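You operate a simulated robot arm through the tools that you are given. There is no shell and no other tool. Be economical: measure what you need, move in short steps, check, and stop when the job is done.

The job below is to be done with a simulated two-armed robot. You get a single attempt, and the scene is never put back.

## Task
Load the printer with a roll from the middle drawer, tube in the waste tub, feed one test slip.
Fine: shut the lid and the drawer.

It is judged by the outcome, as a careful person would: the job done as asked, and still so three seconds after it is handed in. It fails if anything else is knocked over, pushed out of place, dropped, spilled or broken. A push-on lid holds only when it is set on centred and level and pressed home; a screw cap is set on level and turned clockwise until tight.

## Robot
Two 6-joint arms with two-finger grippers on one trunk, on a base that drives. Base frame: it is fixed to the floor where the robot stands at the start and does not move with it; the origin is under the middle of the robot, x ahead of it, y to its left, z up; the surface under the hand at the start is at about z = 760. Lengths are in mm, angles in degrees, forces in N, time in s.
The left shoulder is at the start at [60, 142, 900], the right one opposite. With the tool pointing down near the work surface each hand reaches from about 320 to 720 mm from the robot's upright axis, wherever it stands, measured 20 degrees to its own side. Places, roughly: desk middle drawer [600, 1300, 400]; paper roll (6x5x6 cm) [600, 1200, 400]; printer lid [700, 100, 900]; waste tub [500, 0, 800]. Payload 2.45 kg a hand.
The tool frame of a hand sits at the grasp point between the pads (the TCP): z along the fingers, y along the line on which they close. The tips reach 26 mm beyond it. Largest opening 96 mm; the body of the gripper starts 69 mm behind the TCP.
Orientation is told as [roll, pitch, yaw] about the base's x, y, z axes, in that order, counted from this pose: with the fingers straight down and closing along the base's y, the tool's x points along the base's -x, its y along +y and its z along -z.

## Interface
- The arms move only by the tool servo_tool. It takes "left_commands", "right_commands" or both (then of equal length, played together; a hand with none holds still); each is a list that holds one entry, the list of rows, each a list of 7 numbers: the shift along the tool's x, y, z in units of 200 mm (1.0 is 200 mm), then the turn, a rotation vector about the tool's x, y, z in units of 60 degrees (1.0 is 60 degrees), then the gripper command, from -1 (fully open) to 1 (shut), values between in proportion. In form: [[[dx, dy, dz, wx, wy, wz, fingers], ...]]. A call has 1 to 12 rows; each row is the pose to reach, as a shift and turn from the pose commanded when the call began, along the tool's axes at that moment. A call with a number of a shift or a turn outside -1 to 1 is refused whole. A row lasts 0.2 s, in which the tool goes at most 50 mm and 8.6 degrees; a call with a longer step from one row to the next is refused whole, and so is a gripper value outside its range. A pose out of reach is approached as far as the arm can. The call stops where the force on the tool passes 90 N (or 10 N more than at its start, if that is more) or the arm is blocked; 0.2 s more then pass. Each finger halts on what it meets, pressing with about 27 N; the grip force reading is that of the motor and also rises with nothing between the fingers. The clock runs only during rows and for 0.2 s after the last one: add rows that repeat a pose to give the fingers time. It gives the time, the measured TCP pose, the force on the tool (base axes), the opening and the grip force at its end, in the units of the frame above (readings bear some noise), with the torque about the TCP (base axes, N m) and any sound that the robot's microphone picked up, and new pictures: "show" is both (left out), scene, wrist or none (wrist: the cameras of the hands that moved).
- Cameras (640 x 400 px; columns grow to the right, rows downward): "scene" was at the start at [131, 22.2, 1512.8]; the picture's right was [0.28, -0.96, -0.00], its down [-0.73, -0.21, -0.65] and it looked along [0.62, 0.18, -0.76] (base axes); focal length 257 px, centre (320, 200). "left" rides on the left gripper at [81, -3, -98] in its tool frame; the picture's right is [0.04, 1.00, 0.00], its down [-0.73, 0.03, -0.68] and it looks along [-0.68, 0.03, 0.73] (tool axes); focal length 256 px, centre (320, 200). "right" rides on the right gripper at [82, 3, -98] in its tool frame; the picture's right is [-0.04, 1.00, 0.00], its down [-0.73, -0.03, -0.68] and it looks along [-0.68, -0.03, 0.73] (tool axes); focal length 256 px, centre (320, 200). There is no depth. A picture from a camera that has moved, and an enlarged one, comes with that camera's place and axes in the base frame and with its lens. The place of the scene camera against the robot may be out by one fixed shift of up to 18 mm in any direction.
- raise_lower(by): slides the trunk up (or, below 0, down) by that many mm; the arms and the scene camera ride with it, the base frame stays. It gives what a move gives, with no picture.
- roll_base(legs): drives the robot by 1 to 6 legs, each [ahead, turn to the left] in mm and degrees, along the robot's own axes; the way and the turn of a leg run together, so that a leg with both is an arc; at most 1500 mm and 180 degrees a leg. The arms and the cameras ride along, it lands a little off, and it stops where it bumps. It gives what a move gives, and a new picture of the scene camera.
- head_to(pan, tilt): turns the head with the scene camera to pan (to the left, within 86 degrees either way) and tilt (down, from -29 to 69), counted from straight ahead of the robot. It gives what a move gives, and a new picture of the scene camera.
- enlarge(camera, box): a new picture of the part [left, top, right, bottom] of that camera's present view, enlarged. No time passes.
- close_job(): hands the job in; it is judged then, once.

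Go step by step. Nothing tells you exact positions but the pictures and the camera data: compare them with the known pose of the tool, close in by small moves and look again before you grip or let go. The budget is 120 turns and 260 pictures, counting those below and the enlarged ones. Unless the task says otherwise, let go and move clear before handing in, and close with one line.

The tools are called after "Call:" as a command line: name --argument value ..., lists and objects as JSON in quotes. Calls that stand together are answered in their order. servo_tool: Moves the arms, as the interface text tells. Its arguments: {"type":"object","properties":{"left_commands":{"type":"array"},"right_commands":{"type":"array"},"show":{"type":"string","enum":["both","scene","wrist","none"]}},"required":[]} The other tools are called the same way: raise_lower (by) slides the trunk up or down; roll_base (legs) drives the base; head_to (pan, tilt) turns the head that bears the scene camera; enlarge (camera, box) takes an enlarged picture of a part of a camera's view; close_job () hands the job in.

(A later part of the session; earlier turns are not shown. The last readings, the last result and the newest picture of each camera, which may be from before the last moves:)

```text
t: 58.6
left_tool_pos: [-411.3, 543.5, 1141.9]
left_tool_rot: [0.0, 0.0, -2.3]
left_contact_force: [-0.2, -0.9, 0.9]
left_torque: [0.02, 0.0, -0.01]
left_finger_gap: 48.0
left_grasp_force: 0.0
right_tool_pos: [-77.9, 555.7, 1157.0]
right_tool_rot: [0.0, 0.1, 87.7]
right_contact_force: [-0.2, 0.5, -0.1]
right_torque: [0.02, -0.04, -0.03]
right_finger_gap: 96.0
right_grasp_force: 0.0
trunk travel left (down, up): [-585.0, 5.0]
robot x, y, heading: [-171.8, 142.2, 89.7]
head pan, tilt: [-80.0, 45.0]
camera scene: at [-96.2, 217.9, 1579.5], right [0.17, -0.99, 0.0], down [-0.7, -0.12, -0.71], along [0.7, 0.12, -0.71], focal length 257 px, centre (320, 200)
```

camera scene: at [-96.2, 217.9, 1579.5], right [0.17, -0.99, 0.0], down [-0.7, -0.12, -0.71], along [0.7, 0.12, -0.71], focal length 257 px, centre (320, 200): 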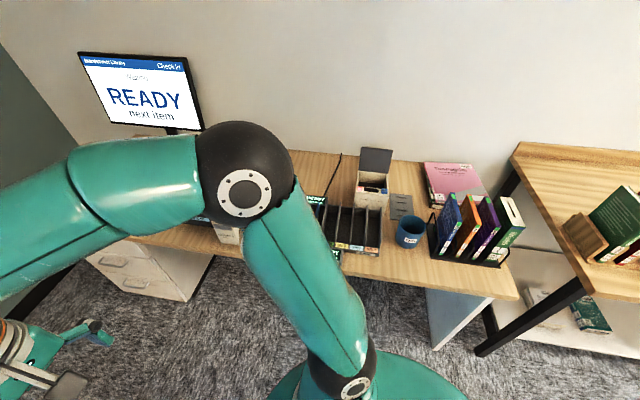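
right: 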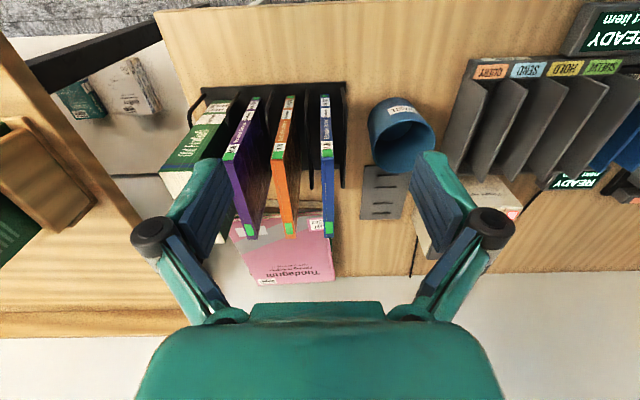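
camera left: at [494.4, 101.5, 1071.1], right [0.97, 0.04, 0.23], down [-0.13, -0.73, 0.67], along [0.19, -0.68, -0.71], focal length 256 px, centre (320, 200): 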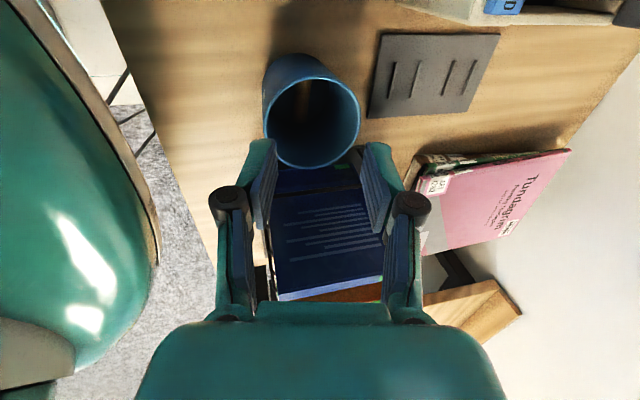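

Call:
roll_base --legs '[[950, 0], [0, -90]]'

Call:
head_to --pan 10 --tilt 50

```text
t: 67.2
left_tool_pos: [190.8, 1395.9, 1141.3]
left_tool_rot: [-0.1, 0.3, -82.1]
left_contact_force: [0.5, 0.1, 0.3]
left_torque: [0.09, 0.05, -0.02]
left_finger_gap: 47.7
left_grasp_force: 0.1
right_tool_pos: [261.3, 1071.7, 1157.2]
right_tool_rot: [0.2, 0.1, 7.9]
right_contact_force: [0.8, -1.5, -0.8]
right_torque: [0.1, 0.03, -0.01]
right_finger_gap: 96.1
right_grasp_force: 0.0
trunk travel left (down, up): [-585.0, 5.0]
robot x, y, heading: [-171.8, 1143.5, 7.9]
head pan, tilt: [-80.0, 45.0]
stopped in leg 2: the robot was blocked; the commanded pose is now the measured one
camera scene: at [-89.9, 1070.0, 1579.1], right [-0.95, -0.31, 0.0], down [-0.22, 0.67, -0.7], along [0.22, -0.67, -0.71], focal length 257 px, centre (320, 200)
```

scene: 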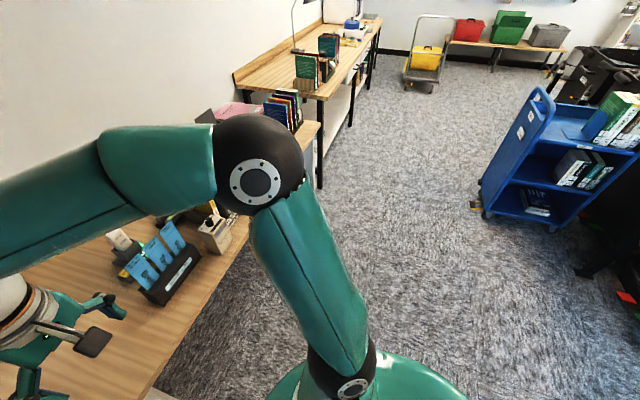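

```text
t: 68.8
left_tool_pos: [189.7, 1398.4, 1141.6]
left_tool_rot: [-0.1, 0.0, -82.1]
left_contact_force: [0.4, -0.6, 0.1]
left_torque: [0.01, 0.01, -0.01]
left_finger_gap: 48.0
left_grasp_force: 0.2
right_tool_pos: [261.2, 1074.2, 1158.3]
right_tool_rot: [0.1, 0.2, 7.9]
right_contact_force: [-0.6, -0.2, 0.3]
right_torque: [0.0, 0.01, 0.0]
right_finger_gap: 96.0
right_grasp_force: 0.0
trunk travel left (down, up): [-585.0, 5.0]
robot x, y, heading: [-172.9, 1141.2, 7.9]
head pan, tilt: [10.0, 50.0]
camera scene: at [-43.4, 1174.7, 1572.5], right [0.31, -0.95, 0.0], down [-0.73, -0.24, -0.64], along [0.61, 0.2, -0.77], focal length 257 px, centre (320, 200)
```

scene: 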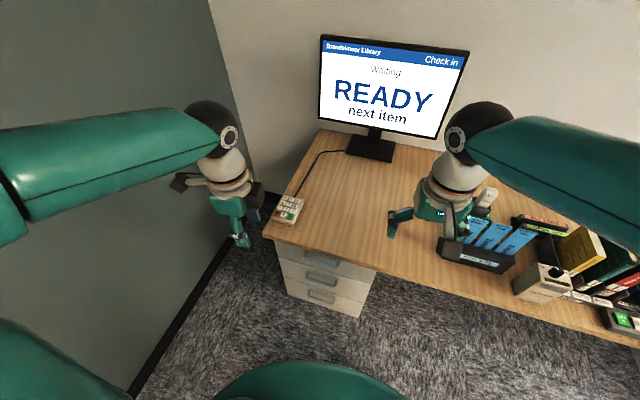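

The turn again stopped about 8° short, but the pedestal with its drawers is in view. I enlarge it.

Call:
roll_base --legs '[[0, -8]]'

Call:
enlarge --camera "scene" --box '[220, 200, 400, 320]'

```text
t: 69.9
left_tool_pos: [222.7, 1345.5, 1142.1]
left_tool_rot: [-0.2, -0.1, -90.2]
left_contact_force: [-0.1, -0.4, 0.0]
left_torque: [0.01, -0.01, -0.01]
left_finger_gap: 48.0
left_grasp_force: 0.1
right_tool_pos: [247.1, 1013.3, 1157.9]
right_tool_rot: [0.0, 0.1, -0.2]
right_contact_force: [0.0, -0.6, -0.2]
right_torque: [-0.02, -0.01, 0.0]
right_finger_gap: 96.0
right_grasp_force: 0.0
trunk travel left (down, up): [-585.0, 5.0]
robot x, y, heading: [-172.2, 1147.0, -0.1]
head pan, tilt: [10.0, 50.0]
camera scene: at [-40.5, 1161.1, 1572.5], right [0.17, -0.99, 0.0], down [-0.75, -0.13, -0.64], along [0.63, 0.11, -0.77], focal length 257 px, centre (320, 200)
```

scene: 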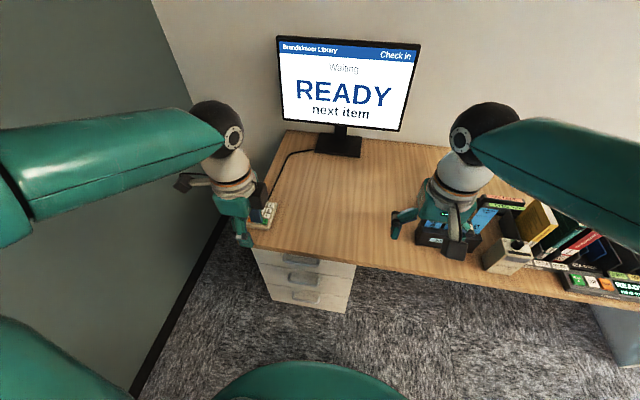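

```text
3.33 times, centred on (310, 260) of scene
camera zoom: at [-40.5, 1161.1, 1572.5], right [0.17, -0.99, 0.0], down [-0.75, -0.13, -0.64], along [0.63, 0.11, -0.77], focal length 856 px, centre (353, 0)
```

zoom: 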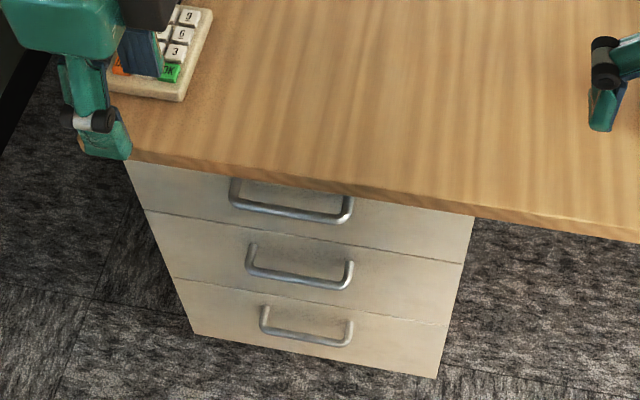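

The middle drawer's handle bar I estimate at about (395,1309,450), pedestal front at x≈425. I lower the trunk and point the left hand forward with fingers closing vertically.

Call:
raise_lower --by -400

Call:
servo_tool --left_commands '[[[0, -0.1, 0.05, -0.13, 0, 0, 0], [0, -0.2, 0.1, -0.26, 0, 0, -0.2], [0, -0.3, 0.15, -0.4, 0, 0, -0.4], [0, -0.4, 0.2, -0.53, 0, 0, -0.4], [0, -0.45, 0.3, -0.66, 0, 0, -0.4], [0, -0.45, 0.4, -0.75, 0, 0, -0.4], [0, -0.45, 0.5, -0.75, 0, 0, -0.4]]]' --show "none"

Call:
head_to --pan 18 --tilt 35

```text
t: 73.7
left_tool_pos: [221.9, 1344.2, 740.5]
left_tool_rot: [-0.1, 0.0, -90.2]
left_contact_force: [0.0, 0.3, 0.6]
left_torque: [-0.03, 0.0, -0.01]
left_finger_gap: 48.0
left_grasp_force: 0.1
right_tool_pos: [247.3, 1013.3, 759.0]
right_tool_rot: [0.0, 0.2, -0.2]
right_contact_force: [0.4, 0.1, 0.0]
right_torque: [0.02, -0.02, 0.01]
right_finger_gap: 95.9
right_grasp_force: 0.0
trunk travel left (down, up): [-185.0, 405.0]
robot x, y, heading: [-170.3, 1148.3, -0.1]
head pan, tilt: [10.0, 50.0]
```

```text
t: 75.3
left_tool_pos: [213.1, 1347.9, 735.3]
left_tool_rot: [44.9, -0.1, -90.1]
left_contact_force: [0.4, 0.7, -0.4]
left_torque: [0.0, 0.02, -0.02]
left_finger_gap: 66.9
left_grasp_force: 0.0
left hand out of reach, approached as far as the arm can: row 4, 5, 6, 7
right_tool_pos: [246.8, 1014.3, 758.8]
right_tool_rot: [0.0, 0.1, -0.2]
right_contact_force: [0.0, 0.7, -0.3]
right_torque: [-0.03, 0.0, 0.0]
right_finger_gap: 96.0
right_grasp_force: 0.0
trunk travel left (down, up): [-185.0, 405.0]
robot x, y, heading: [-172.4, 1149.9, -0.3]
head pan, tilt: [10.0, 50.0]
```

```text
t: 76.1
left_tool_pos: [212.7, 1346.8, 736.0]
left_tool_rot: [44.8, 0.0, -90.3]
left_contact_force: [0.7, -0.7, 0.1]
left_torque: [-0.05, -0.01, 0.01]
left_finger_gap: 67.1
left_grasp_force: 0.1
right_tool_pos: [247.8, 1013.5, 758.1]
right_tool_rot: [0.0, 0.1, -0.1]
right_contact_force: [-0.6, 0.0, -0.8]
right_torque: [0.03, 0.01, 0.05]
right_finger_gap: 96.0
right_grasp_force: 0.0
trunk travel left (down, up): [-185.0, 405.0]
robot x, y, heading: [-172.2, 1150.3, -0.1]
head pan, tilt: [18.0, 35.0]
camera scene: at [-32.5, 1175.1, 1194.1], right [0.31, -0.95, 0.0], down [-0.55, -0.18, -0.82], along [0.78, 0.25, -0.57], focal length 257 px, centre (320, 200)
```

scene: 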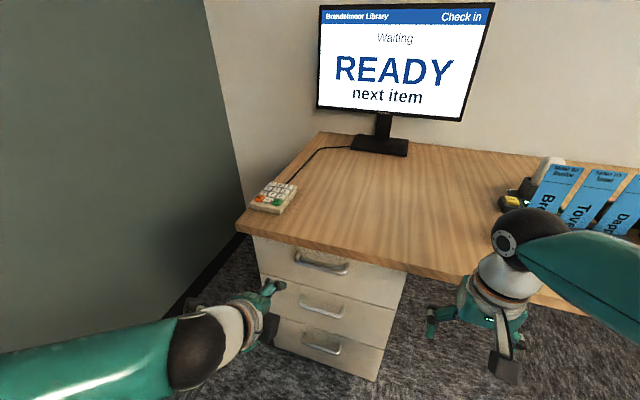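

Call:
enlarge --camera "scene" --box '[220, 220, 440, 390]'

Call:
enlarge --camera "left" --box '[0, 0, 640, 400]'

```text
2.35 times, centred on (330, 305) of scene
camera zoom: at [-32.5, 1175.1, 1194.1], right [0.31, -0.95, 0.0], down [-0.55, -0.18, -0.82], along [0.78, 0.25, -0.57], focal length 604 px, centre (296, -47)
```

zoom: 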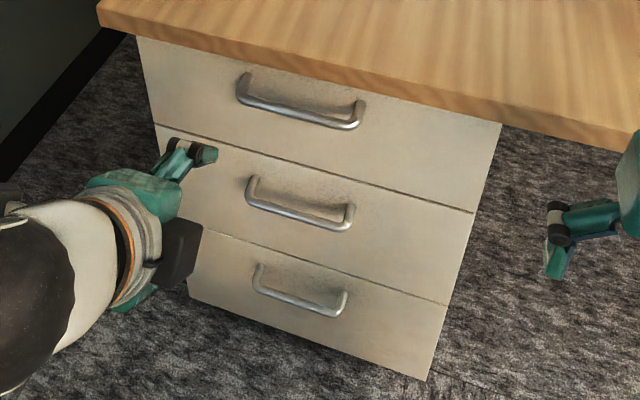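

```text
1.00 times, centred on (320, 200) of left (not enlarged: the box is as wide or as high as the picture)
camera zoom: at [142.3, 1430.6, 802.8], right [0.71, 0.04, 0.7], down [-0.46, -0.73, 0.5], along [0.53, -0.68, -0.5], focal length 256 px, centre (320, 200)
```

zoom: 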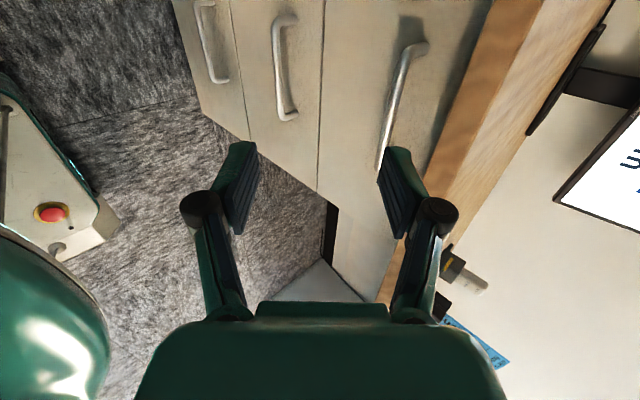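

Call:
servo_tool --left_commands '[[[0, 0, 0.1, -0.12, 0, 0, -0.4], [0, 0, 0.2, -0.24, 0, 0, -0.4], [0, 0, 0.3, -0.36, 0, 0, -0.4], [0, 0, 0.3, -0.48, 0, 0, -0.4], [0, 0, 0.3, -0.6, 0, 0, -0.4], [0, 0, 0.3, -0.75, 0, 0, -0.4]]]' --show "wrist"

```text
refused: row 6 steps farther than a row can; nothing moved
```

Call:
servo_tool --left_commands '[[[0, 0, 0.1, -0.13, 0, 0, -0.4], [0, 0, 0.2, -0.26, 0, 0, -0.4], [0, 0, 0.3, -0.38, 0, 0, -0.4], [0, 0, 0.3, -0.5, 0, 0, -0.4], [0, 0, 0.3, -0.63, 0, 0, -0.4], [0, 0, 0.3, -0.75, 0, 0, -0.4]]]' --show "wrist"

```text
t: 77.5
left_tool_pos: [351.2, 1283.2, 713.1]
left_tool_rot: [89.3, -0.1, -88.6]
left_contact_force: [-0.6, -0.1, -0.1]
left_torque: [0.03, 0.02, -0.01]
left_finger_gap: 67.9
left_grasp_force: 0.2
left hand out of reach, approached as far as the arm can: row 1, 2, 3, 4, 5, 6
right_tool_pos: [247.8, 1013.6, 757.7]
right_tool_rot: [0.1, 0.1, -0.2]
right_contact_force: [1.4, 0.1, -0.4]
right_torque: [-0.03, 0.02, 0.03]
right_finger_gap: 95.7
right_grasp_force: 0.1
trunk travel left (down, up): [-185.0, 405.0]
robot x, y, heading: [-168.4, 1146.3, -0.1]
head pan, tilt: [18.0, 35.0]
camera left: at [252.1, 1364.0, 709.4], right [0.01, 0.04, 1.0], down [-0.66, -0.75, 0.04], along [0.75, -0.66, 0.02], focal length 256 px, centre (320, 200)
```

left: 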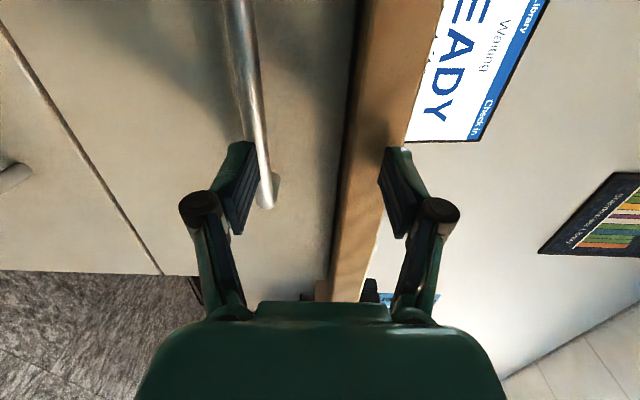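

The hand jumped forward close to the desk edge. I back the base off before anything else.

Call:
roll_base --legs '[[-150, 0]]'

Call:
raise_lower --by -120

Call:
servo_tool --left_commands '[[[0, 0, -0.05, 0, 0, 0, -0.4], [0, -0.1, -0.1, 0, 0, 0, -0.4], [0, -0.2, -0.15, 0, 0, 0, -0.4], [0, -0.3, -0.15, 0, 0, 0, -0.4]]]' --show "both"

```text
t: 78.9
left_tool_pos: [199.0, 1284.5, 713.2]
left_tool_rot: [89.3, 0.0, -88.7]
left_contact_force: [1.1, 0.5, -0.1]
left_torque: [-0.03, -0.04, 0.03]
left_finger_gap: 67.3
left_grasp_force: 0.1
right_tool_pos: [94.8, 1012.9, 758.1]
right_tool_rot: [0.0, 0.1, -0.3]
right_contact_force: [0.0, -0.4, -0.4]
right_torque: [0.01, 0.02, -0.02]
right_finger_gap: 96.0
right_grasp_force: 0.1
trunk travel left (down, up): [-185.0, 405.0]
robot x, y, heading: [-325.3, 1148.5, -0.1]
head pan, tilt: [18.0, 35.0]
camera scene: at [-185.2, 1175.4, 1194.2], right [0.31, -0.95, 0.0], down [-0.55, -0.18, -0.82], along [0.78, 0.25, -0.57], focal length 257 px, centre (320, 200)
```

scene: 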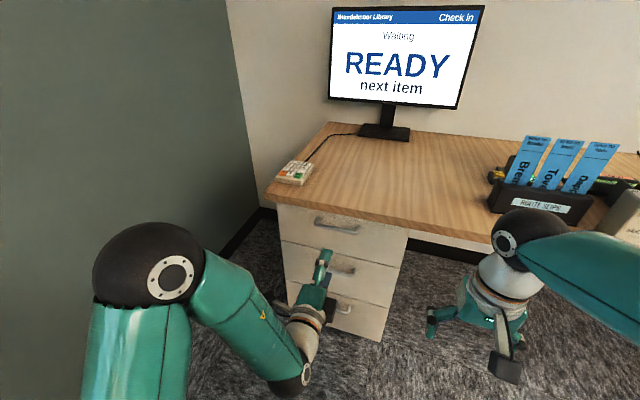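

```text
t: 80.4
left_tool_pos: [197.3, 1284.1, 592.9]
left_tool_rot: [89.4, 0.0, -88.7]
left_contact_force: [0.0, 0.3, -0.1]
left_torque: [0.03, 0.0, 0.05]
left_finger_gap: 66.9
left_grasp_force: 0.0
right_tool_pos: [93.1, 1014.0, 638.4]
right_tool_rot: [0.0, 0.2, -0.3]
right_contact_force: [-0.1, 1.2, 0.0]
right_torque: [0.04, 0.0, 0.0]
right_finger_gap: 95.8
right_grasp_force: 0.1
trunk travel left (down, up): [-65.0, 525.0]
robot x, y, heading: [-323.7, 1147.8, -0.2]
head pan, tilt: [18.0, 35.0]
```

```text
t: 81.4
left_tool_pos: [187.6, 1270.2, 531.8]
left_tool_rot: [89.4, 0.1, -88.2]
left_contact_force: [-1.0, 0.4, 0.4]
left_torque: [-0.01, 0.0, -0.02]
left_finger_gap: 67.2
left_grasp_force: 0.0
left hand out of reach, approached as far as the arm can: row 1, 2, 3, 4
right_tool_pos: [94.8, 1013.2, 639.4]
right_tool_rot: [0.0, 0.1, -0.3]
right_contact_force: [-0.5, 0.3, -0.1]
right_torque: [0.0, -0.03, -0.02]
right_finger_gap: 95.9
right_grasp_force: 0.0
trunk travel left (down, up): [-65.0, 525.0]
robot x, y, heading: [-325.8, 1146.8, 0.2]
head pan, tilt: [18.0, 35.0]
camera scene: at [-185.3, 1175.4, 1074.2], right [0.31, -0.95, 0.0], down [-0.55, -0.18, -0.82], along [0.78, 0.25, -0.57], focal length 257 px, centre (320, 200)
camera left: at [86.5, 1349.7, 528.4], right [0.01, 0.04, 1.0], down [-0.66, -0.75, 0.04], along [0.75, -0.66, 0.02], focal length 256 px, centre (320, 200)
```

scene: 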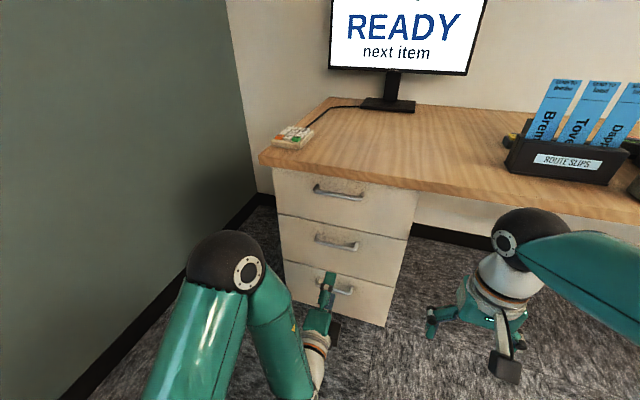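
left: 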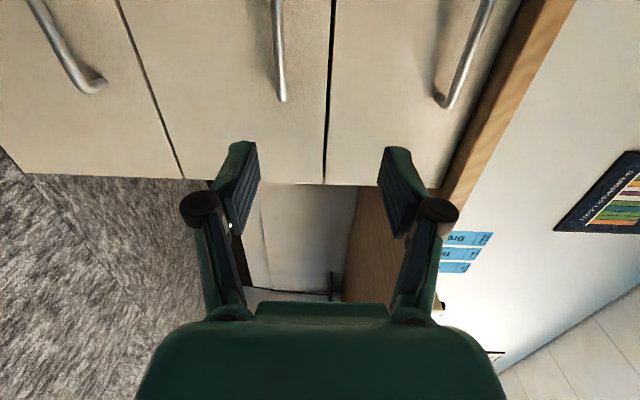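

Call:
servo_tool --left_commands '[[[0, 0, 0.15, 0, 0, 0, -0.4], [0, 0, 0.3, 0, 0, 0, -0.4], [0, 0, 0.3, 0, 0, 0, -0.4]]]' --show "none"

```text
t: 82.2
left_tool_pos: [243.0, 1255.7, 535.8]
left_tool_rot: [89.2, 0.1, -88.0]
left_contact_force: [1.0, 0.7, 0.5]
left_torque: [-0.02, -0.01, -0.03]
left_finger_gap: 66.9
left_grasp_force: 0.0
left hand out of reach, approached as far as the arm can: row 1, 2, 3
right_tool_pos: [93.7, 1013.1, 638.0]
right_tool_rot: [0.0, 0.1, -0.2]
right_contact_force: [-0.7, 0.3, -0.1]
right_torque: [0.0, -0.02, -0.01]
right_finger_gap: 95.7
right_grasp_force: 0.2
trunk travel left (down, up): [-65.0, 525.0]
robot x, y, heading: [-326.7, 1142.3, -0.1]
head pan, tilt: [18.0, 35.0]
```

Call:
servo_tool --left_commands '[[[0, 0, 0, 0.13, 0, 0, -0.4], [0, 0, 0, 0.26, 0, 0, -0.4], [0, 0, 0, 0.39, 0, 0, -0.4], [0, 0, 0, 0.52, 0, 0, -0.4], [0, 0, 0, 0.65, 0, 0, -0.4], [0, 0, 0, 0.7, 0, 0, -0.4], [0, 0, 0, 0.7, 0, 0, -0.4]]]' --show "both"

```text
t: 83.8
left_tool_pos: [243.2, 1257.0, 535.0]
left_tool_rot: [47.4, 0.0, -88.7]
left_contact_force: [0.6, 0.2, 0.4]
left_torque: [0.01, 0.01, 0.01]
left_finger_gap: 67.2
left_grasp_force: 0.1
right_tool_pos: [94.5, 1014.0, 638.5]
right_tool_rot: [-0.1, 0.0, -0.2]
right_contact_force: [0.4, -0.9, 0.1]
right_torque: [-0.01, 0.01, 0.0]
right_finger_gap: 96.3
right_grasp_force: 0.1
trunk travel left (down, up): [-65.0, 525.0]
robot x, y, heading: [-322.3, 1148.3, -0.1]
head pan, tilt: [18.0, 35.0]
camera scene: at [-185.2, 1175.4, 1074.2], right [0.31, -0.95, 0.0], down [-0.55, -0.18, -0.82], along [0.78, 0.25, -0.57], focal length 257 px, centre (320, 200)
camera left: at [167.3, 1336.8, 599.4], right [0.68, 0.06, 0.73], down [-0.46, -0.74, 0.48], along [0.57, -0.67, -0.48], focal length 256 px, centre (320, 200)
```

scene: 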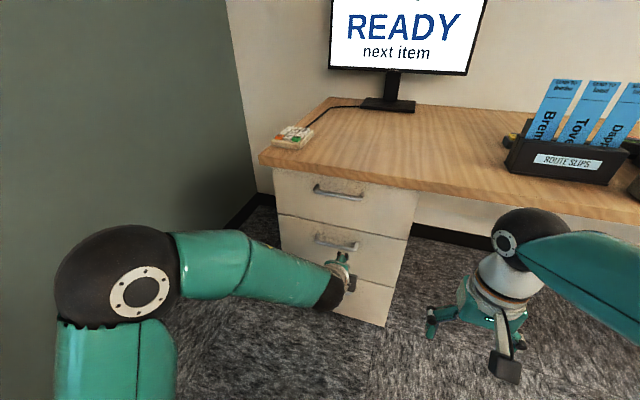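
left: 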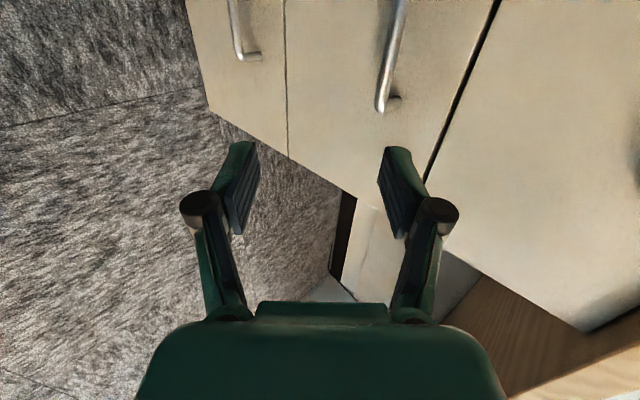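

The 45°-tilted hand is within reach. The bar I now measure at about (367, 1251…1363, 490); I roll 60 nearer and align at y≈1300.

Call:
roll_base --legs '[[60, 0]]'

Call:
servo_tool --left_commands '[[[0.1, 0, 0, 0, 0, 0, -0.3], [0.2, 0.02, 0.02, 0, 0, 0.02, 0], [0.215, 0.045, 0.045, 0, 0, 0.02, 0], [0.215, 0.045, 0.045, 0, 0, 0.02, 0]]]' --show "wrist"

Call:
enlarge --camera "scene" --box '[220, 160, 440, 330]'

```text
t: 84.8
left_tool_pos: [304.1, 1255.7, 537.2]
left_tool_rot: [47.5, 0.0, -88.6]
left_contact_force: [-0.7, -0.2, 0.0]
left_torque: [0.0, 0.0, 0.01]
left_finger_gap: 67.1
left_grasp_force: 0.0
right_tool_pos: [154.2, 1014.0, 637.8]
right_tool_rot: [0.0, 0.1, -0.3]
right_contact_force: [-0.9, 0.9, -0.2]
right_torque: [-0.01, -0.04, -0.01]
right_finger_gap: 95.7
right_grasp_force: 0.1
trunk travel left (down, up): [-65.0, 525.0]
robot x, y, heading: [-267.8, 1146.8, -0.1]
head pan, tilt: [18.0, 35.0]
camera scene: at [-126.0, 1175.3, 1074.2], right [0.31, -0.95, 0.0], down [-0.55, -0.18, -0.82], along [0.78, 0.25, -0.57], focal length 257 px, centre (320, 200)
```

scene: 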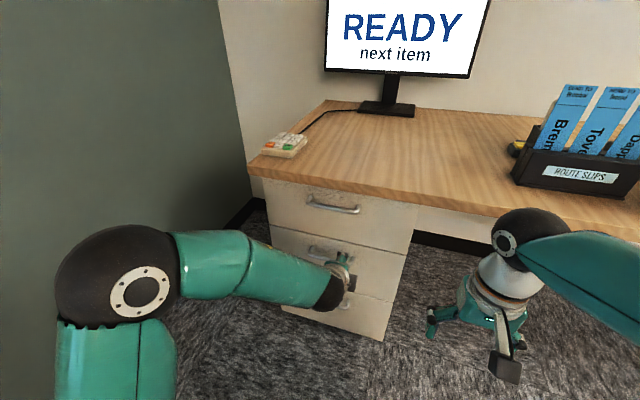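

```text
t: 85.8
left_tool_pos: [313.9, 1298.9, 536.8]
left_tool_rot: [47.3, 0.9, -89.6]
left_contact_force: [-0.2, 0.1, -0.2]
left_torque: [0.03, 0.02, -0.03]
left_finger_gap: 48.0
left_grasp_force: 0.0
right_tool_pos: [153.4, 1013.2, 640.4]
right_tool_rot: [0.0, 0.1, -0.2]
right_contact_force: [0.0, 0.2, 0.3]
right_torque: [-0.02, -0.02, 0.02]
right_finger_gap: 96.2
right_grasp_force: 0.0
trunk travel left (down, up): [-65.0, 525.0]
robot x, y, heading: [-264.5, 1148.6, -0.4]
head pan, tilt: [18.0, 35.0]
camera left: at [238.7, 1380.2, 601.1], right [0.68, 0.03, 0.74], down [-0.47, -0.75, 0.47], along [0.56, -0.67, -0.49], focal length 256 px, centre (320, 200)
```

left: 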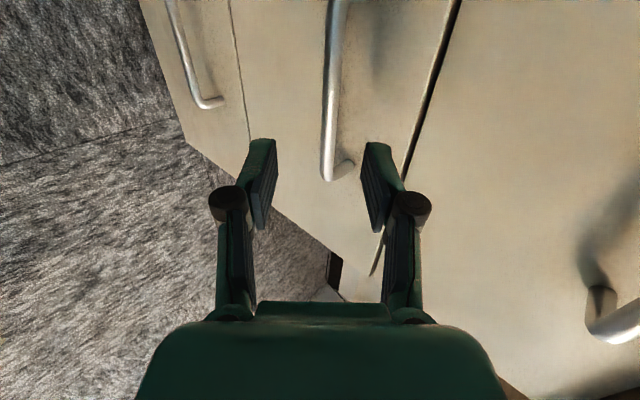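

```text
2.35 times, centred on (330, 245) of scene
camera zoom: at [-125.8, 1175.3, 1074.2], right [0.31, -0.95, 0.0], down [-0.55, -0.18, -0.82], along [0.78, 0.25, -0.57], focal length 604 px, centre (296, 94)
```

zoom: 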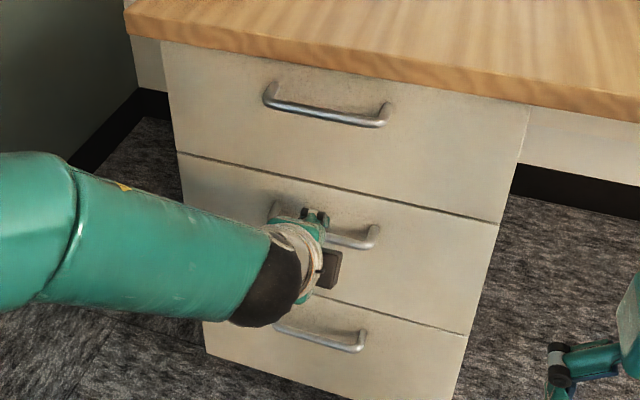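

Call:
servo_tool --left_commands '[[[0, 0.02, 0.05, 0, 0, 0, 0.5], [0, 0.02, 0.1, 0, 0, 0, 0.5], [0, 0.02, 0.15, 0, 0, 0, 0.5], [0, 0.02, 0.2, 0, 0, 0, 0.5], [0, 0.02, 0.2, 0, 0, 0, 0.5]]]' --show "wrist"

Call:
enlarge --camera "left" --box '[200, 60, 440, 260]'

```text
t: 87.0
left_tool_pos: [346.0, 1301.8, 512.2]
left_tool_rot: [47.2, 1.0, -89.6]
left_contact_force: [-0.4, -1.8, 0.2]
left_torque: [0.02, 0.03, 0.01]
left_finger_gap: 23.8
left_grasp_force: 0.0
right_tool_pos: [154.2, 1011.9, 639.0]
right_tool_rot: [-0.1, 0.1, -0.2]
right_contact_force: [-0.7, 0.5, 0.6]
right_torque: [0.01, 0.04, -0.01]
right_finger_gap: 95.8
right_grasp_force: 0.1
trunk travel left (down, up): [-65.0, 525.0]
robot x, y, heading: [-267.1, 1145.0, -0.4]
head pan, tilt: [18.0, 35.0]
camera left: at [271.6, 1381.0, 577.4], right [0.68, 0.03, 0.74], down [-0.47, -0.75, 0.47], along [0.56, -0.67, -0.49], focal length 256 px, centre (320, 200)
```

left: 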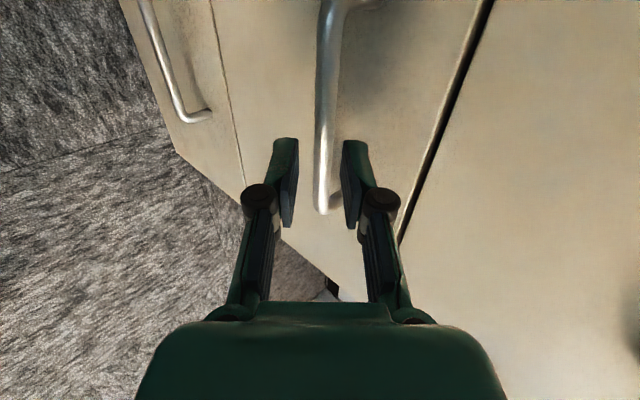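

```text
2.00 times, centred on (320, 160) of left
camera zoom: at [271.6, 1381.0, 577.4], right [0.68, 0.03, 0.74], down [-0.47, -0.75, 0.47], along [0.56, -0.67, -0.49], focal length 512 px, centre (320, 280)
```

zoom: 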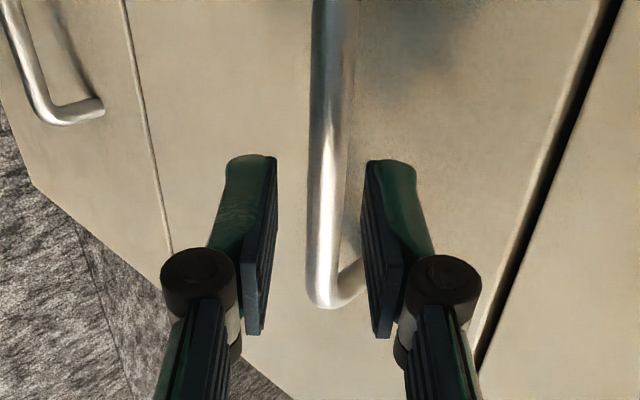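

Call:
servo_tool --left_commands '[[[0, 0, 0.06, 0, 0, 0, 0.5], [0, 0, 0.115, 0, 0, 0, 0.5], [0, 0, 0.115, 0, 0, 0, 0.8], [0, 0, 0.115, 0, 0, 0, 1], [0, 0, 0.115, 0, 0, 0, 1]]]' --show "wrist"

```text
t: 88.2
left_tool_pos: [362.9, 1299.2, 499.6]
left_tool_rot: [47.6, 1.0, -89.4]
left_contact_force: [5.5, -2.7, 12.6]
left_torque: [-0.66, -0.26, 0.14]
left_finger_gap: 11.6
left_grasp_force: 38.5
right_tool_pos: [152.8, 1013.4, 640.0]
right_tool_rot: [0.0, 0.2, -0.2]
right_contact_force: [0.3, -0.1, -0.2]
right_torque: [-0.01, -0.02, -0.01]
right_finger_gap: 96.0
right_grasp_force: 0.1
trunk travel left (down, up): [-65.0, 525.0]
robot x, y, heading: [-266.5, 1144.7, -0.0]
head pan, tilt: [18.0, 35.0]
camera left: at [287.3, 1380.6, 564.2], right [0.67, 0.03, 0.74], down [-0.47, -0.75, 0.47], along [0.57, -0.67, -0.49], focal length 256 px, centre (320, 200)
```

left: 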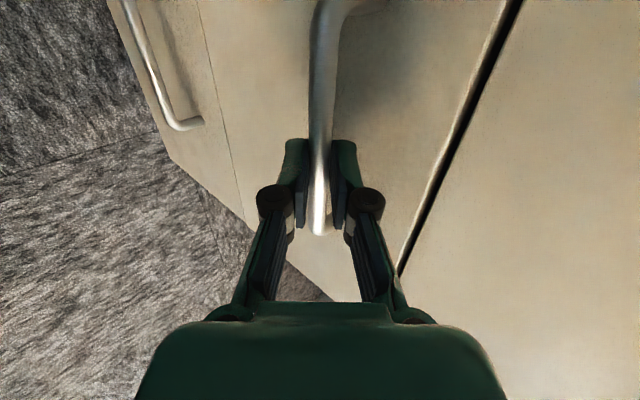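

The bar is held. I pull the drawer by rolling back.

Call:
roll_base --legs '[[-150, 0]]'

Call:
head_to --pan 10 --tilt 45

```text
t: 89.5
left_tool_pos: [208.4, 1301.3, 498.8]
left_tool_rot: [47.6, 1.1, -89.3]
left_contact_force: [0.5, 4.3, 22.3]
left_torque: [-0.47, -0.33, 0.21]
left_finger_gap: 11.0
left_grasp_force: 38.2
right_tool_pos: [0.5, 1013.2, 639.9]
right_tool_rot: [0.0, 0.1, -0.2]
right_contact_force: [0.2, -0.1, 0.5]
right_torque: [-0.01, 0.03, -0.01]
right_finger_gap: 95.9
right_grasp_force: 0.1
trunk travel left (down, up): [-65.0, 525.0]
robot x, y, heading: [-417.4, 1144.1, -0.2]
head pan, tilt: [18.0, 35.0]
camera scene: at [-280.7, 1175.3, 1074.6], right [0.31, -0.95, 0.0], down [-0.54, -0.18, -0.82], along [0.78, 0.25, -0.57], focal length 257 px, centre (320, 200)
```

scene: 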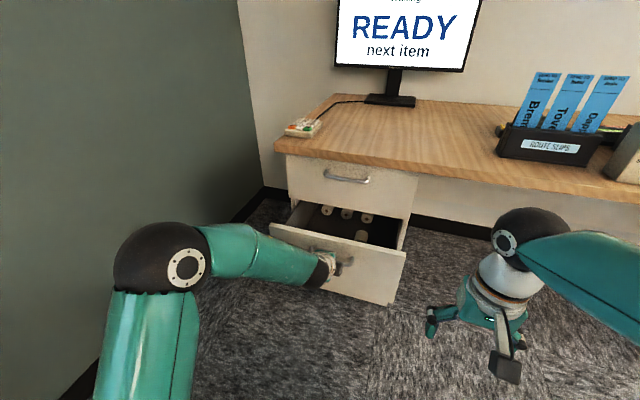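

```text
t: 90.3
left_tool_pos: [209.6, 1300.1, 499.7]
left_tool_rot: [47.6, 0.9, -89.4]
left_contact_force: [1.7, -2.3, 6.2]
left_torque: [-0.42, -0.15, 0.29]
left_finger_gap: 11.8
left_grasp_force: 38.0
right_tool_pos: [0.1, 1013.7, 639.5]
right_tool_rot: [0.0, 0.0, -0.2]
right_contact_force: [-0.2, 0.1, 0.1]
right_torque: [0.0, 0.0, -0.02]
right_finger_gap: 96.1
right_grasp_force: 0.0
trunk travel left (down, up): [-65.0, 525.0]
robot x, y, heading: [-417.2, 1146.0, 0.0]
head pan, tilt: [10.0, 45.0]
camera scene: at [-282.9, 1162.3, 1059.5], right [0.17, -0.98, 0.0], down [-0.7, -0.12, -0.71], along [0.7, 0.12, -0.71], focal length 257 px, centre (320, 200)
```

scene: 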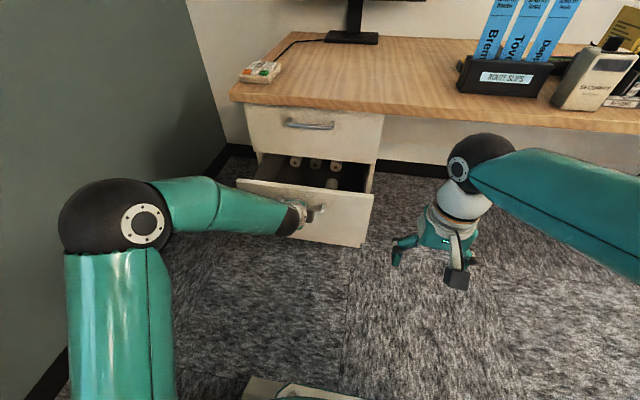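

The drawer slides well and rolls show inside. I pull 120 mm more and look.

Call:
roll_base --legs '[[-120, 0]]'

Call:
enlarge --camera "scene" --box '[240, 110, 440, 270]'

```text
t: 91.5
left_tool_pos: [85.3, 1301.3, 499.8]
left_tool_rot: [47.6, 0.8, -89.4]
left_contact_force: [-0.2, -4.1, 10.7]
left_torque: [-0.53, -0.17, 0.13]
left_finger_gap: 11.3
left_grasp_force: 38.4
right_tool_pos: [-122.0, 1013.4, 640.1]
right_tool_rot: [-0.1, -0.1, -0.1]
right_contact_force: [0.1, -0.2, -0.2]
right_torque: [0.0, -0.04, 0.0]
right_finger_gap: 96.1
right_grasp_force: 0.0
trunk travel left (down, up): [-65.0, 525.0]
robot x, y, heading: [-539.3, 1149.7, 0.0]
head pan, tilt: [10.0, 45.0]
camera scene: at [-406.8, 1162.4, 1059.6], right [0.17, -0.98, 0.0], down [-0.7, -0.12, -0.71], along [0.7, 0.12, -0.71], focal length 257 px, centre (320, 200)
```

scene: 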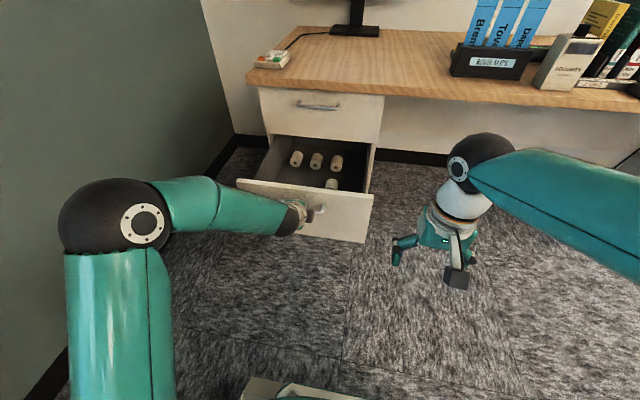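

```text
2.50 times, centred on (340, 190) of scene
camera zoom: at [-406.8, 1162.4, 1059.6], right [0.17, -0.98, 0.0], down [-0.7, -0.12, -0.71], along [0.7, 0.12, -0.71], focal length 642 px, centre (270, 225)
```

zoom: 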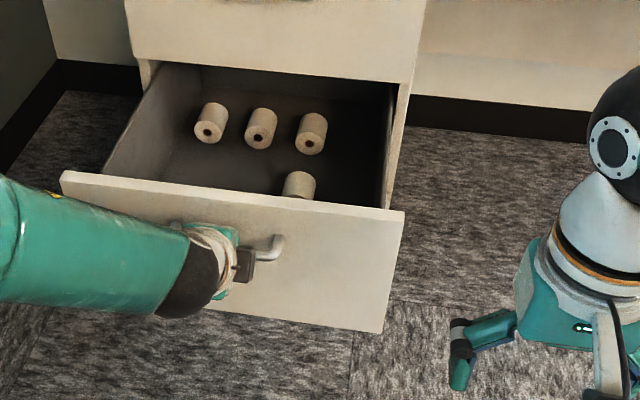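

Four rolls lie on their sides with cores along x; the near right one is convenient. I release the handle and withdraw the hand, leaving the drawer still.

Call:
servo_tool --left_commands '[[[0, 0, 0, 0, 0, 0, 0.6], [0, 0, 0, 0, 0, 0, 0.5], [0, 0, -0.05, 0, 0, 0, 0.5], [0, 0, -0.15, 0, 0, 0, 0.5], [0, 0, -0.3, 0, 0, 0, 0.5], [0, 0.1, -0.45, 0, 0, 0, 0.3], [0, 0.25, -0.6, 0, 0, 0, 0], [0, 0.25, -0.6, 0, 0, 0, 0]]]' --show "wrist"

Call:
enlarge --camera "scene" --box '[240, 110, 440, 270]'

```text
t: 93.3
left_tool_pos: [28.1, 1299.1, 618.3]
left_tool_rot: [47.4, 0.8, -89.4]
left_contact_force: [0.2, -0.1, -0.1]
left_torque: [0.0, -0.03, -0.04]
left_finger_gap: 48.0
left_grasp_force: 0.1
right_tool_pos: [-123.3, 1014.9, 639.6]
right_tool_rot: [0.0, 0.1, -0.1]
right_contact_force: [0.2, 0.7, -0.4]
right_torque: [0.02, 0.0, 0.02]
right_finger_gap: 96.2
right_grasp_force: 0.0
trunk travel left (down, up): [-65.0, 525.0]
robot x, y, heading: [-541.3, 1146.9, -0.1]
head pan, tilt: [10.0, 45.0]
camera left: at [-45.9, 1380.3, 682.6], right [0.67, 0.04, 0.74], down [-0.47, -0.75, 0.47], along [0.57, -0.66, -0.49], focal length 256 px, centre (320, 200)
```

left: 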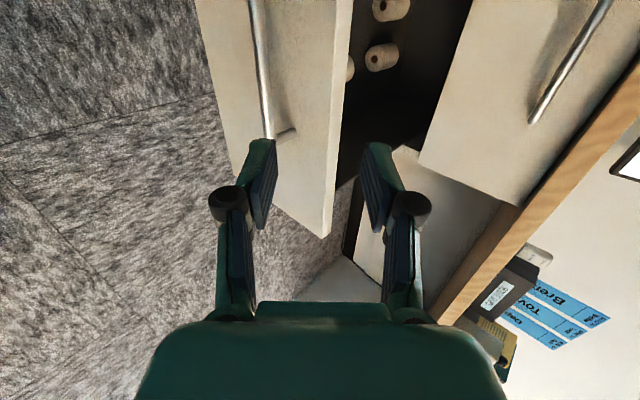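

```text
2.50 times, centred on (340, 190) of scene
camera zoom: at [-406.1, 1162.8, 1059.4], right [0.17, -0.98, 0.0], down [-0.7, -0.12, -0.71], along [0.7, 0.12, -0.71], focal length 642 px, centre (270, 225)
```

zoom: 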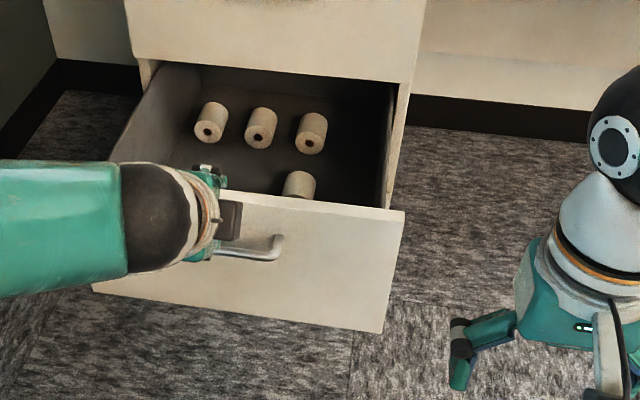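

I raise the trunk for a higher look into the drawer, to fix the roll's position.

Call:
raise_lower --by 250

Call:
enlarge --camera "scene" --box '[240, 160, 440, 320]'

```text
t: 95.9
left_tool_pos: [29.4, 1298.9, 867.1]
left_tool_rot: [47.4, 0.9, -89.3]
left_contact_force: [0.6, -1.2, -0.2]
left_torque: [-0.01, 0.01, 0.03]
left_finger_gap: 47.7
left_grasp_force: 0.1
right_tool_pos: [-123.0, 1014.3, 889.8]
right_tool_rot: [0.0, 0.2, -0.2]
right_contact_force: [0.1, -0.6, -0.7]
right_torque: [0.01, -0.04, -0.01]
right_finger_gap: 95.7
right_grasp_force: 0.0
trunk travel left (down, up): [-315.0, 275.0]
robot x, y, heading: [-546.7, 1147.6, 0.2]
head pan, tilt: [10.0, 45.0]
```

```text
2.50 times, centred on (340, 240) of scene
camera zoom: at [-405.7, 1162.8, 1309.3], right [0.17, -0.98, 0.0], down [-0.7, -0.12, -0.71], along [0.7, 0.12, -0.71], focal length 642 px, centre (270, 100)
```

zoom: 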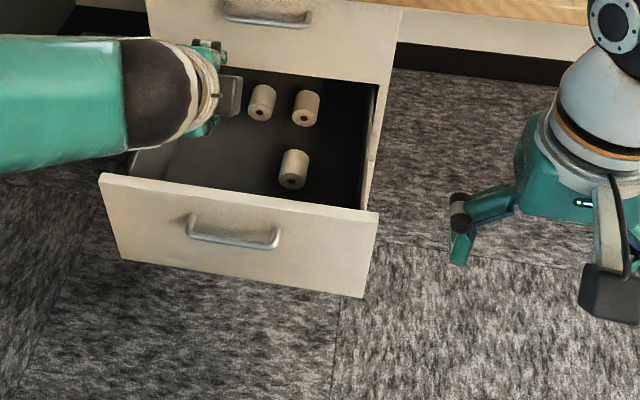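

The roll is at about (338,1248,375), still half under the desk edge. I go back to the handle to pull the drawer about 100 mm more.

Call:
raise_lower --by -250

Call:
servo_tool --left_commands '[[[0, -0.15, 0.15, 0, 0, 0, 0.3], [0, -0.25, 0.3, 0, 0, 0, 0.5], [0, -0.25, 0.4, 0, 0, 0, 0.5], [0, -0.25, 0.45, 0, 0, 0, 0.5], [0, -0.25, 0.45, 0, 0, 0, 0.5]]]' --show "wrist"

```text
t: 98.5
left_tool_pos: [29.7, 1299.3, 618.0]
left_tool_rot: [47.4, 0.9, -89.3]
left_contact_force: [-0.3, 0.5, -0.5]
left_torque: [-0.02, 0.0, 0.04]
left_finger_gap: 48.0
left_grasp_force: 0.1
right_tool_pos: [-121.8, 1014.4, 640.3]
right_tool_rot: [-0.1, 0.2, -0.2]
right_contact_force: [-0.6, -0.7, -0.2]
right_torque: [-0.01, -0.06, 0.03]
right_finger_gap: 95.9
right_grasp_force: 0.1
trunk travel left (down, up): [-65.0, 525.0]
robot x, y, heading: [-537.9, 1148.3, 0.2]
head pan, tilt: [10.0, 45.0]
```

```text
t: 99.7
left_tool_pos: [62.7, 1300.8, 520.2]
left_tool_rot: [47.5, 0.8, -89.3]
left_contact_force: [0.2, 0.0, -0.6]
left_torque: [0.03, -0.01, -0.01]
left_finger_gap: 24.0
left_grasp_force: 0.1
right_tool_pos: [-122.7, 1014.6, 640.4]
right_tool_rot: [0.1, 0.0, -0.1]
right_contact_force: [0.0, -0.1, -0.6]
right_torque: [-0.01, -0.03, 0.02]
right_finger_gap: 96.2
right_grasp_force: 0.0
trunk travel left (down, up): [-65.0, 525.0]
robot x, y, heading: [-541.6, 1146.8, -0.0]
head pan, tilt: [10.0, 45.0]
camera left: at [-12.4, 1381.8, 584.2], right [0.67, 0.04, 0.74], down [-0.47, -0.75, 0.47], along [0.57, -0.66, -0.49], focal length 256 px, centre (320, 200)
```

left: 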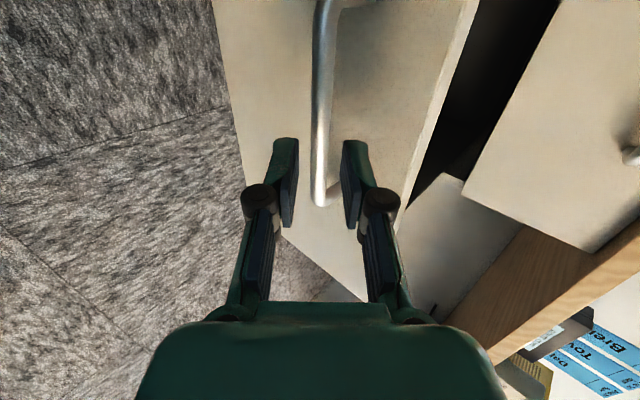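

Still well aligned; I advance, grip and pull again.

Call:
servo_tool --left_commands '[[[0, 0, 0.07, 0, 0, 0, 0.5], [0, 0, 0.14, 0, 0, 0, 0.5], [0, 0, 0.14, 0, 0, 0, 0.8], [0, 0, 0.14, 0, 0, 0, 1], [0, 0, 0.14, 0, 0, 0, 1]]]' --show "none"

Call:
roll_base --legs '[[-60, 0]]'

```text
t: 100.9
left_tool_pos: [84.0, 1301.1, 502.6]
left_tool_rot: [47.6, 0.9, -89.3]
left_contact_force: [2.0, -1.5, 1.6]
left_torque: [-0.5, -0.06, 0.32]
left_finger_gap: 12.0
left_grasp_force: 38.5
right_tool_pos: [-122.5, 1014.0, 639.2]
right_tool_rot: [0.0, 0.1, -0.1]
right_contact_force: [0.0, 0.0, 0.0]
right_torque: [-0.02, -0.01, 0.0]
right_finger_gap: 96.1
right_grasp_force: 0.2
trunk travel left (down, up): [-65.0, 525.0]
robot x, y, heading: [-538.9, 1148.6, -0.1]
head pan, tilt: [10.0, 45.0]
```

```text
t: 101.9
left_tool_pos: [22.9, 1300.8, 501.0]
left_tool_rot: [47.4, 0.9, -89.4]
left_contact_force: [1.8, 2.2, 1.2]
left_torque: [-0.71, -0.08, -0.02]
left_finger_gap: 11.7
left_grasp_force: 38.9
right_tool_pos: [-181.9, 1013.3, 639.7]
right_tool_rot: [0.0, 0.1, -0.1]
right_contact_force: [0.0, -0.1, 0.1]
right_torque: [0.01, 0.0, 0.03]
right_finger_gap: 96.0
right_grasp_force: 0.0
trunk travel left (down, up): [-65.0, 525.0]
robot x, y, heading: [-600.7, 1146.1, 0.1]
head pan, tilt: [10.0, 45.0]
camera scene: at [-465.9, 1162.9, 1059.4], right [0.17, -0.98, 0.0], down [-0.7, -0.12, -0.71], along [0.7, 0.12, -0.71], focal length 257 px, centre (320, 200)
```

scene: 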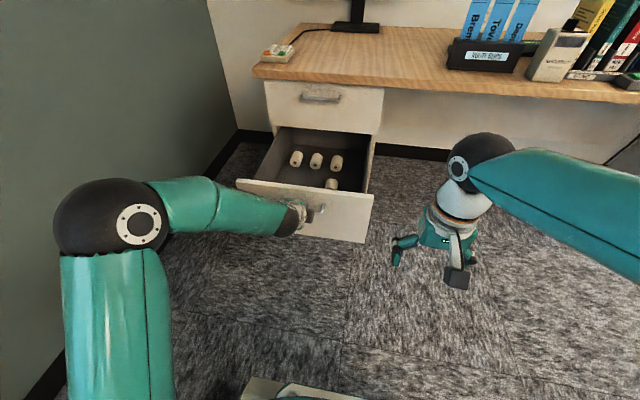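

The drawer is open 340 mm, enough. I release, withdraw, and set the hand upright.

Call:
servo_tool --left_commands '[[[0, 0, 0, 0, 0, 0, 0.6], [0, 0, 0, 0, 0, 0, 0.5], [0, 0, -0.05, 0, 0, 0, 0.5], [0, 0, -0.15, 0, 0, 0, 0.5], [0, 0, -0.3, 0, 0, 0, 0.5], [0, 0.1, -0.45, 0, 0, 0, 0.3], [0, 0.25, -0.5, 0.12, 0, 0, 0], [0, 0.3, -0.5, 0.25, 0, 0, -0.3], [0, 0.3, -0.5, 0.38, 0, 0, -0.5], [0, 0.3, -0.5, 0.5, 0, 0, -0.5], [0, 0.3, -0.5, 0.63, 0, 0, -0.5], [0, 0.3, -0.5, 0.76, 0, 0, -0.5]]]' --show "none"

Call:
raise_lower --by 130

Call:
roll_base --legs '[[250, 0]]'

```text
t: 104.5
left_tool_pos: [-10.5, 1299.1, 613.8]
left_tool_rot: [1.6, 0.9, -89.3]
left_contact_force: [-0.1, 0.5, 0.7]
left_torque: [0.01, -0.01, -0.02]
left_finger_gap: 72.0
left_grasp_force: 0.1
right_tool_pos: [-182.5, 1015.4, 642.1]
right_tool_rot: [0.1, 0.1, -0.1]
right_contact_force: [-0.1, 0.1, 0.2]
right_torque: [-0.02, -0.02, -0.01]
right_finger_gap: 96.2
right_grasp_force: 0.1
trunk travel left (down, up): [-65.0, 525.0]
robot x, y, heading: [-603.8, 1150.1, 0.1]
head pan, tilt: [10.0, 45.0]
```

```text
t: 106.0
left_tool_pos: [-9.1, 1299.1, 742.6]
left_tool_rot: [2.0, 0.9, -89.3]
left_contact_force: [0.9, -1.0, -1.0]
left_torque: [0.02, -0.04, 0.03]
left_finger_gap: 72.1
left_grasp_force: 0.0
right_tool_pos: [-182.3, 1014.9, 770.4]
right_tool_rot: [0.0, 0.1, -0.2]
right_contact_force: [-0.1, -0.3, -0.2]
right_torque: [0.0, 0.0, 0.0]
right_finger_gap: 96.2
right_grasp_force: 0.1
trunk travel left (down, up): [-195.0, 395.0]
robot x, y, heading: [-601.8, 1144.8, 0.0]
head pan, tilt: [10.0, 45.0]
```

```text
t: 107.9
left_tool_pos: [238.9, 1303.8, 743.7]
left_tool_rot: [1.9, 0.8, -89.0]
left_contact_force: [0.1, 0.8, -0.6]
left_torque: [0.0, 0.01, 0.0]
left_finger_gap: 72.0
left_grasp_force: 0.1
right_tool_pos: [67.1, 1017.9, 769.9]
right_tool_rot: [0.0, 0.2, 0.2]
right_contact_force: [0.2, -1.5, 0.0]
right_torque: [0.04, 0.0, 0.02]
right_finger_gap: 96.0
right_grasp_force: 0.0
trunk travel left (down, up): [-195.0, 395.0]
robot x, y, heading: [-353.0, 1149.1, 0.3]
head pan, tilt: [10.0, 45.0]
camera scene: at [-216.9, 1164.0, 1189.3], right [0.18, -0.98, 0.0], down [-0.7, -0.13, -0.71], along [0.69, 0.13, -0.71], focal length 257 px, centre (320, 200)
```

scene: 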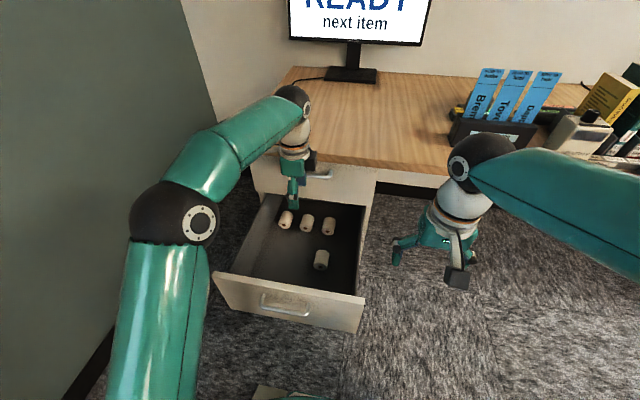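

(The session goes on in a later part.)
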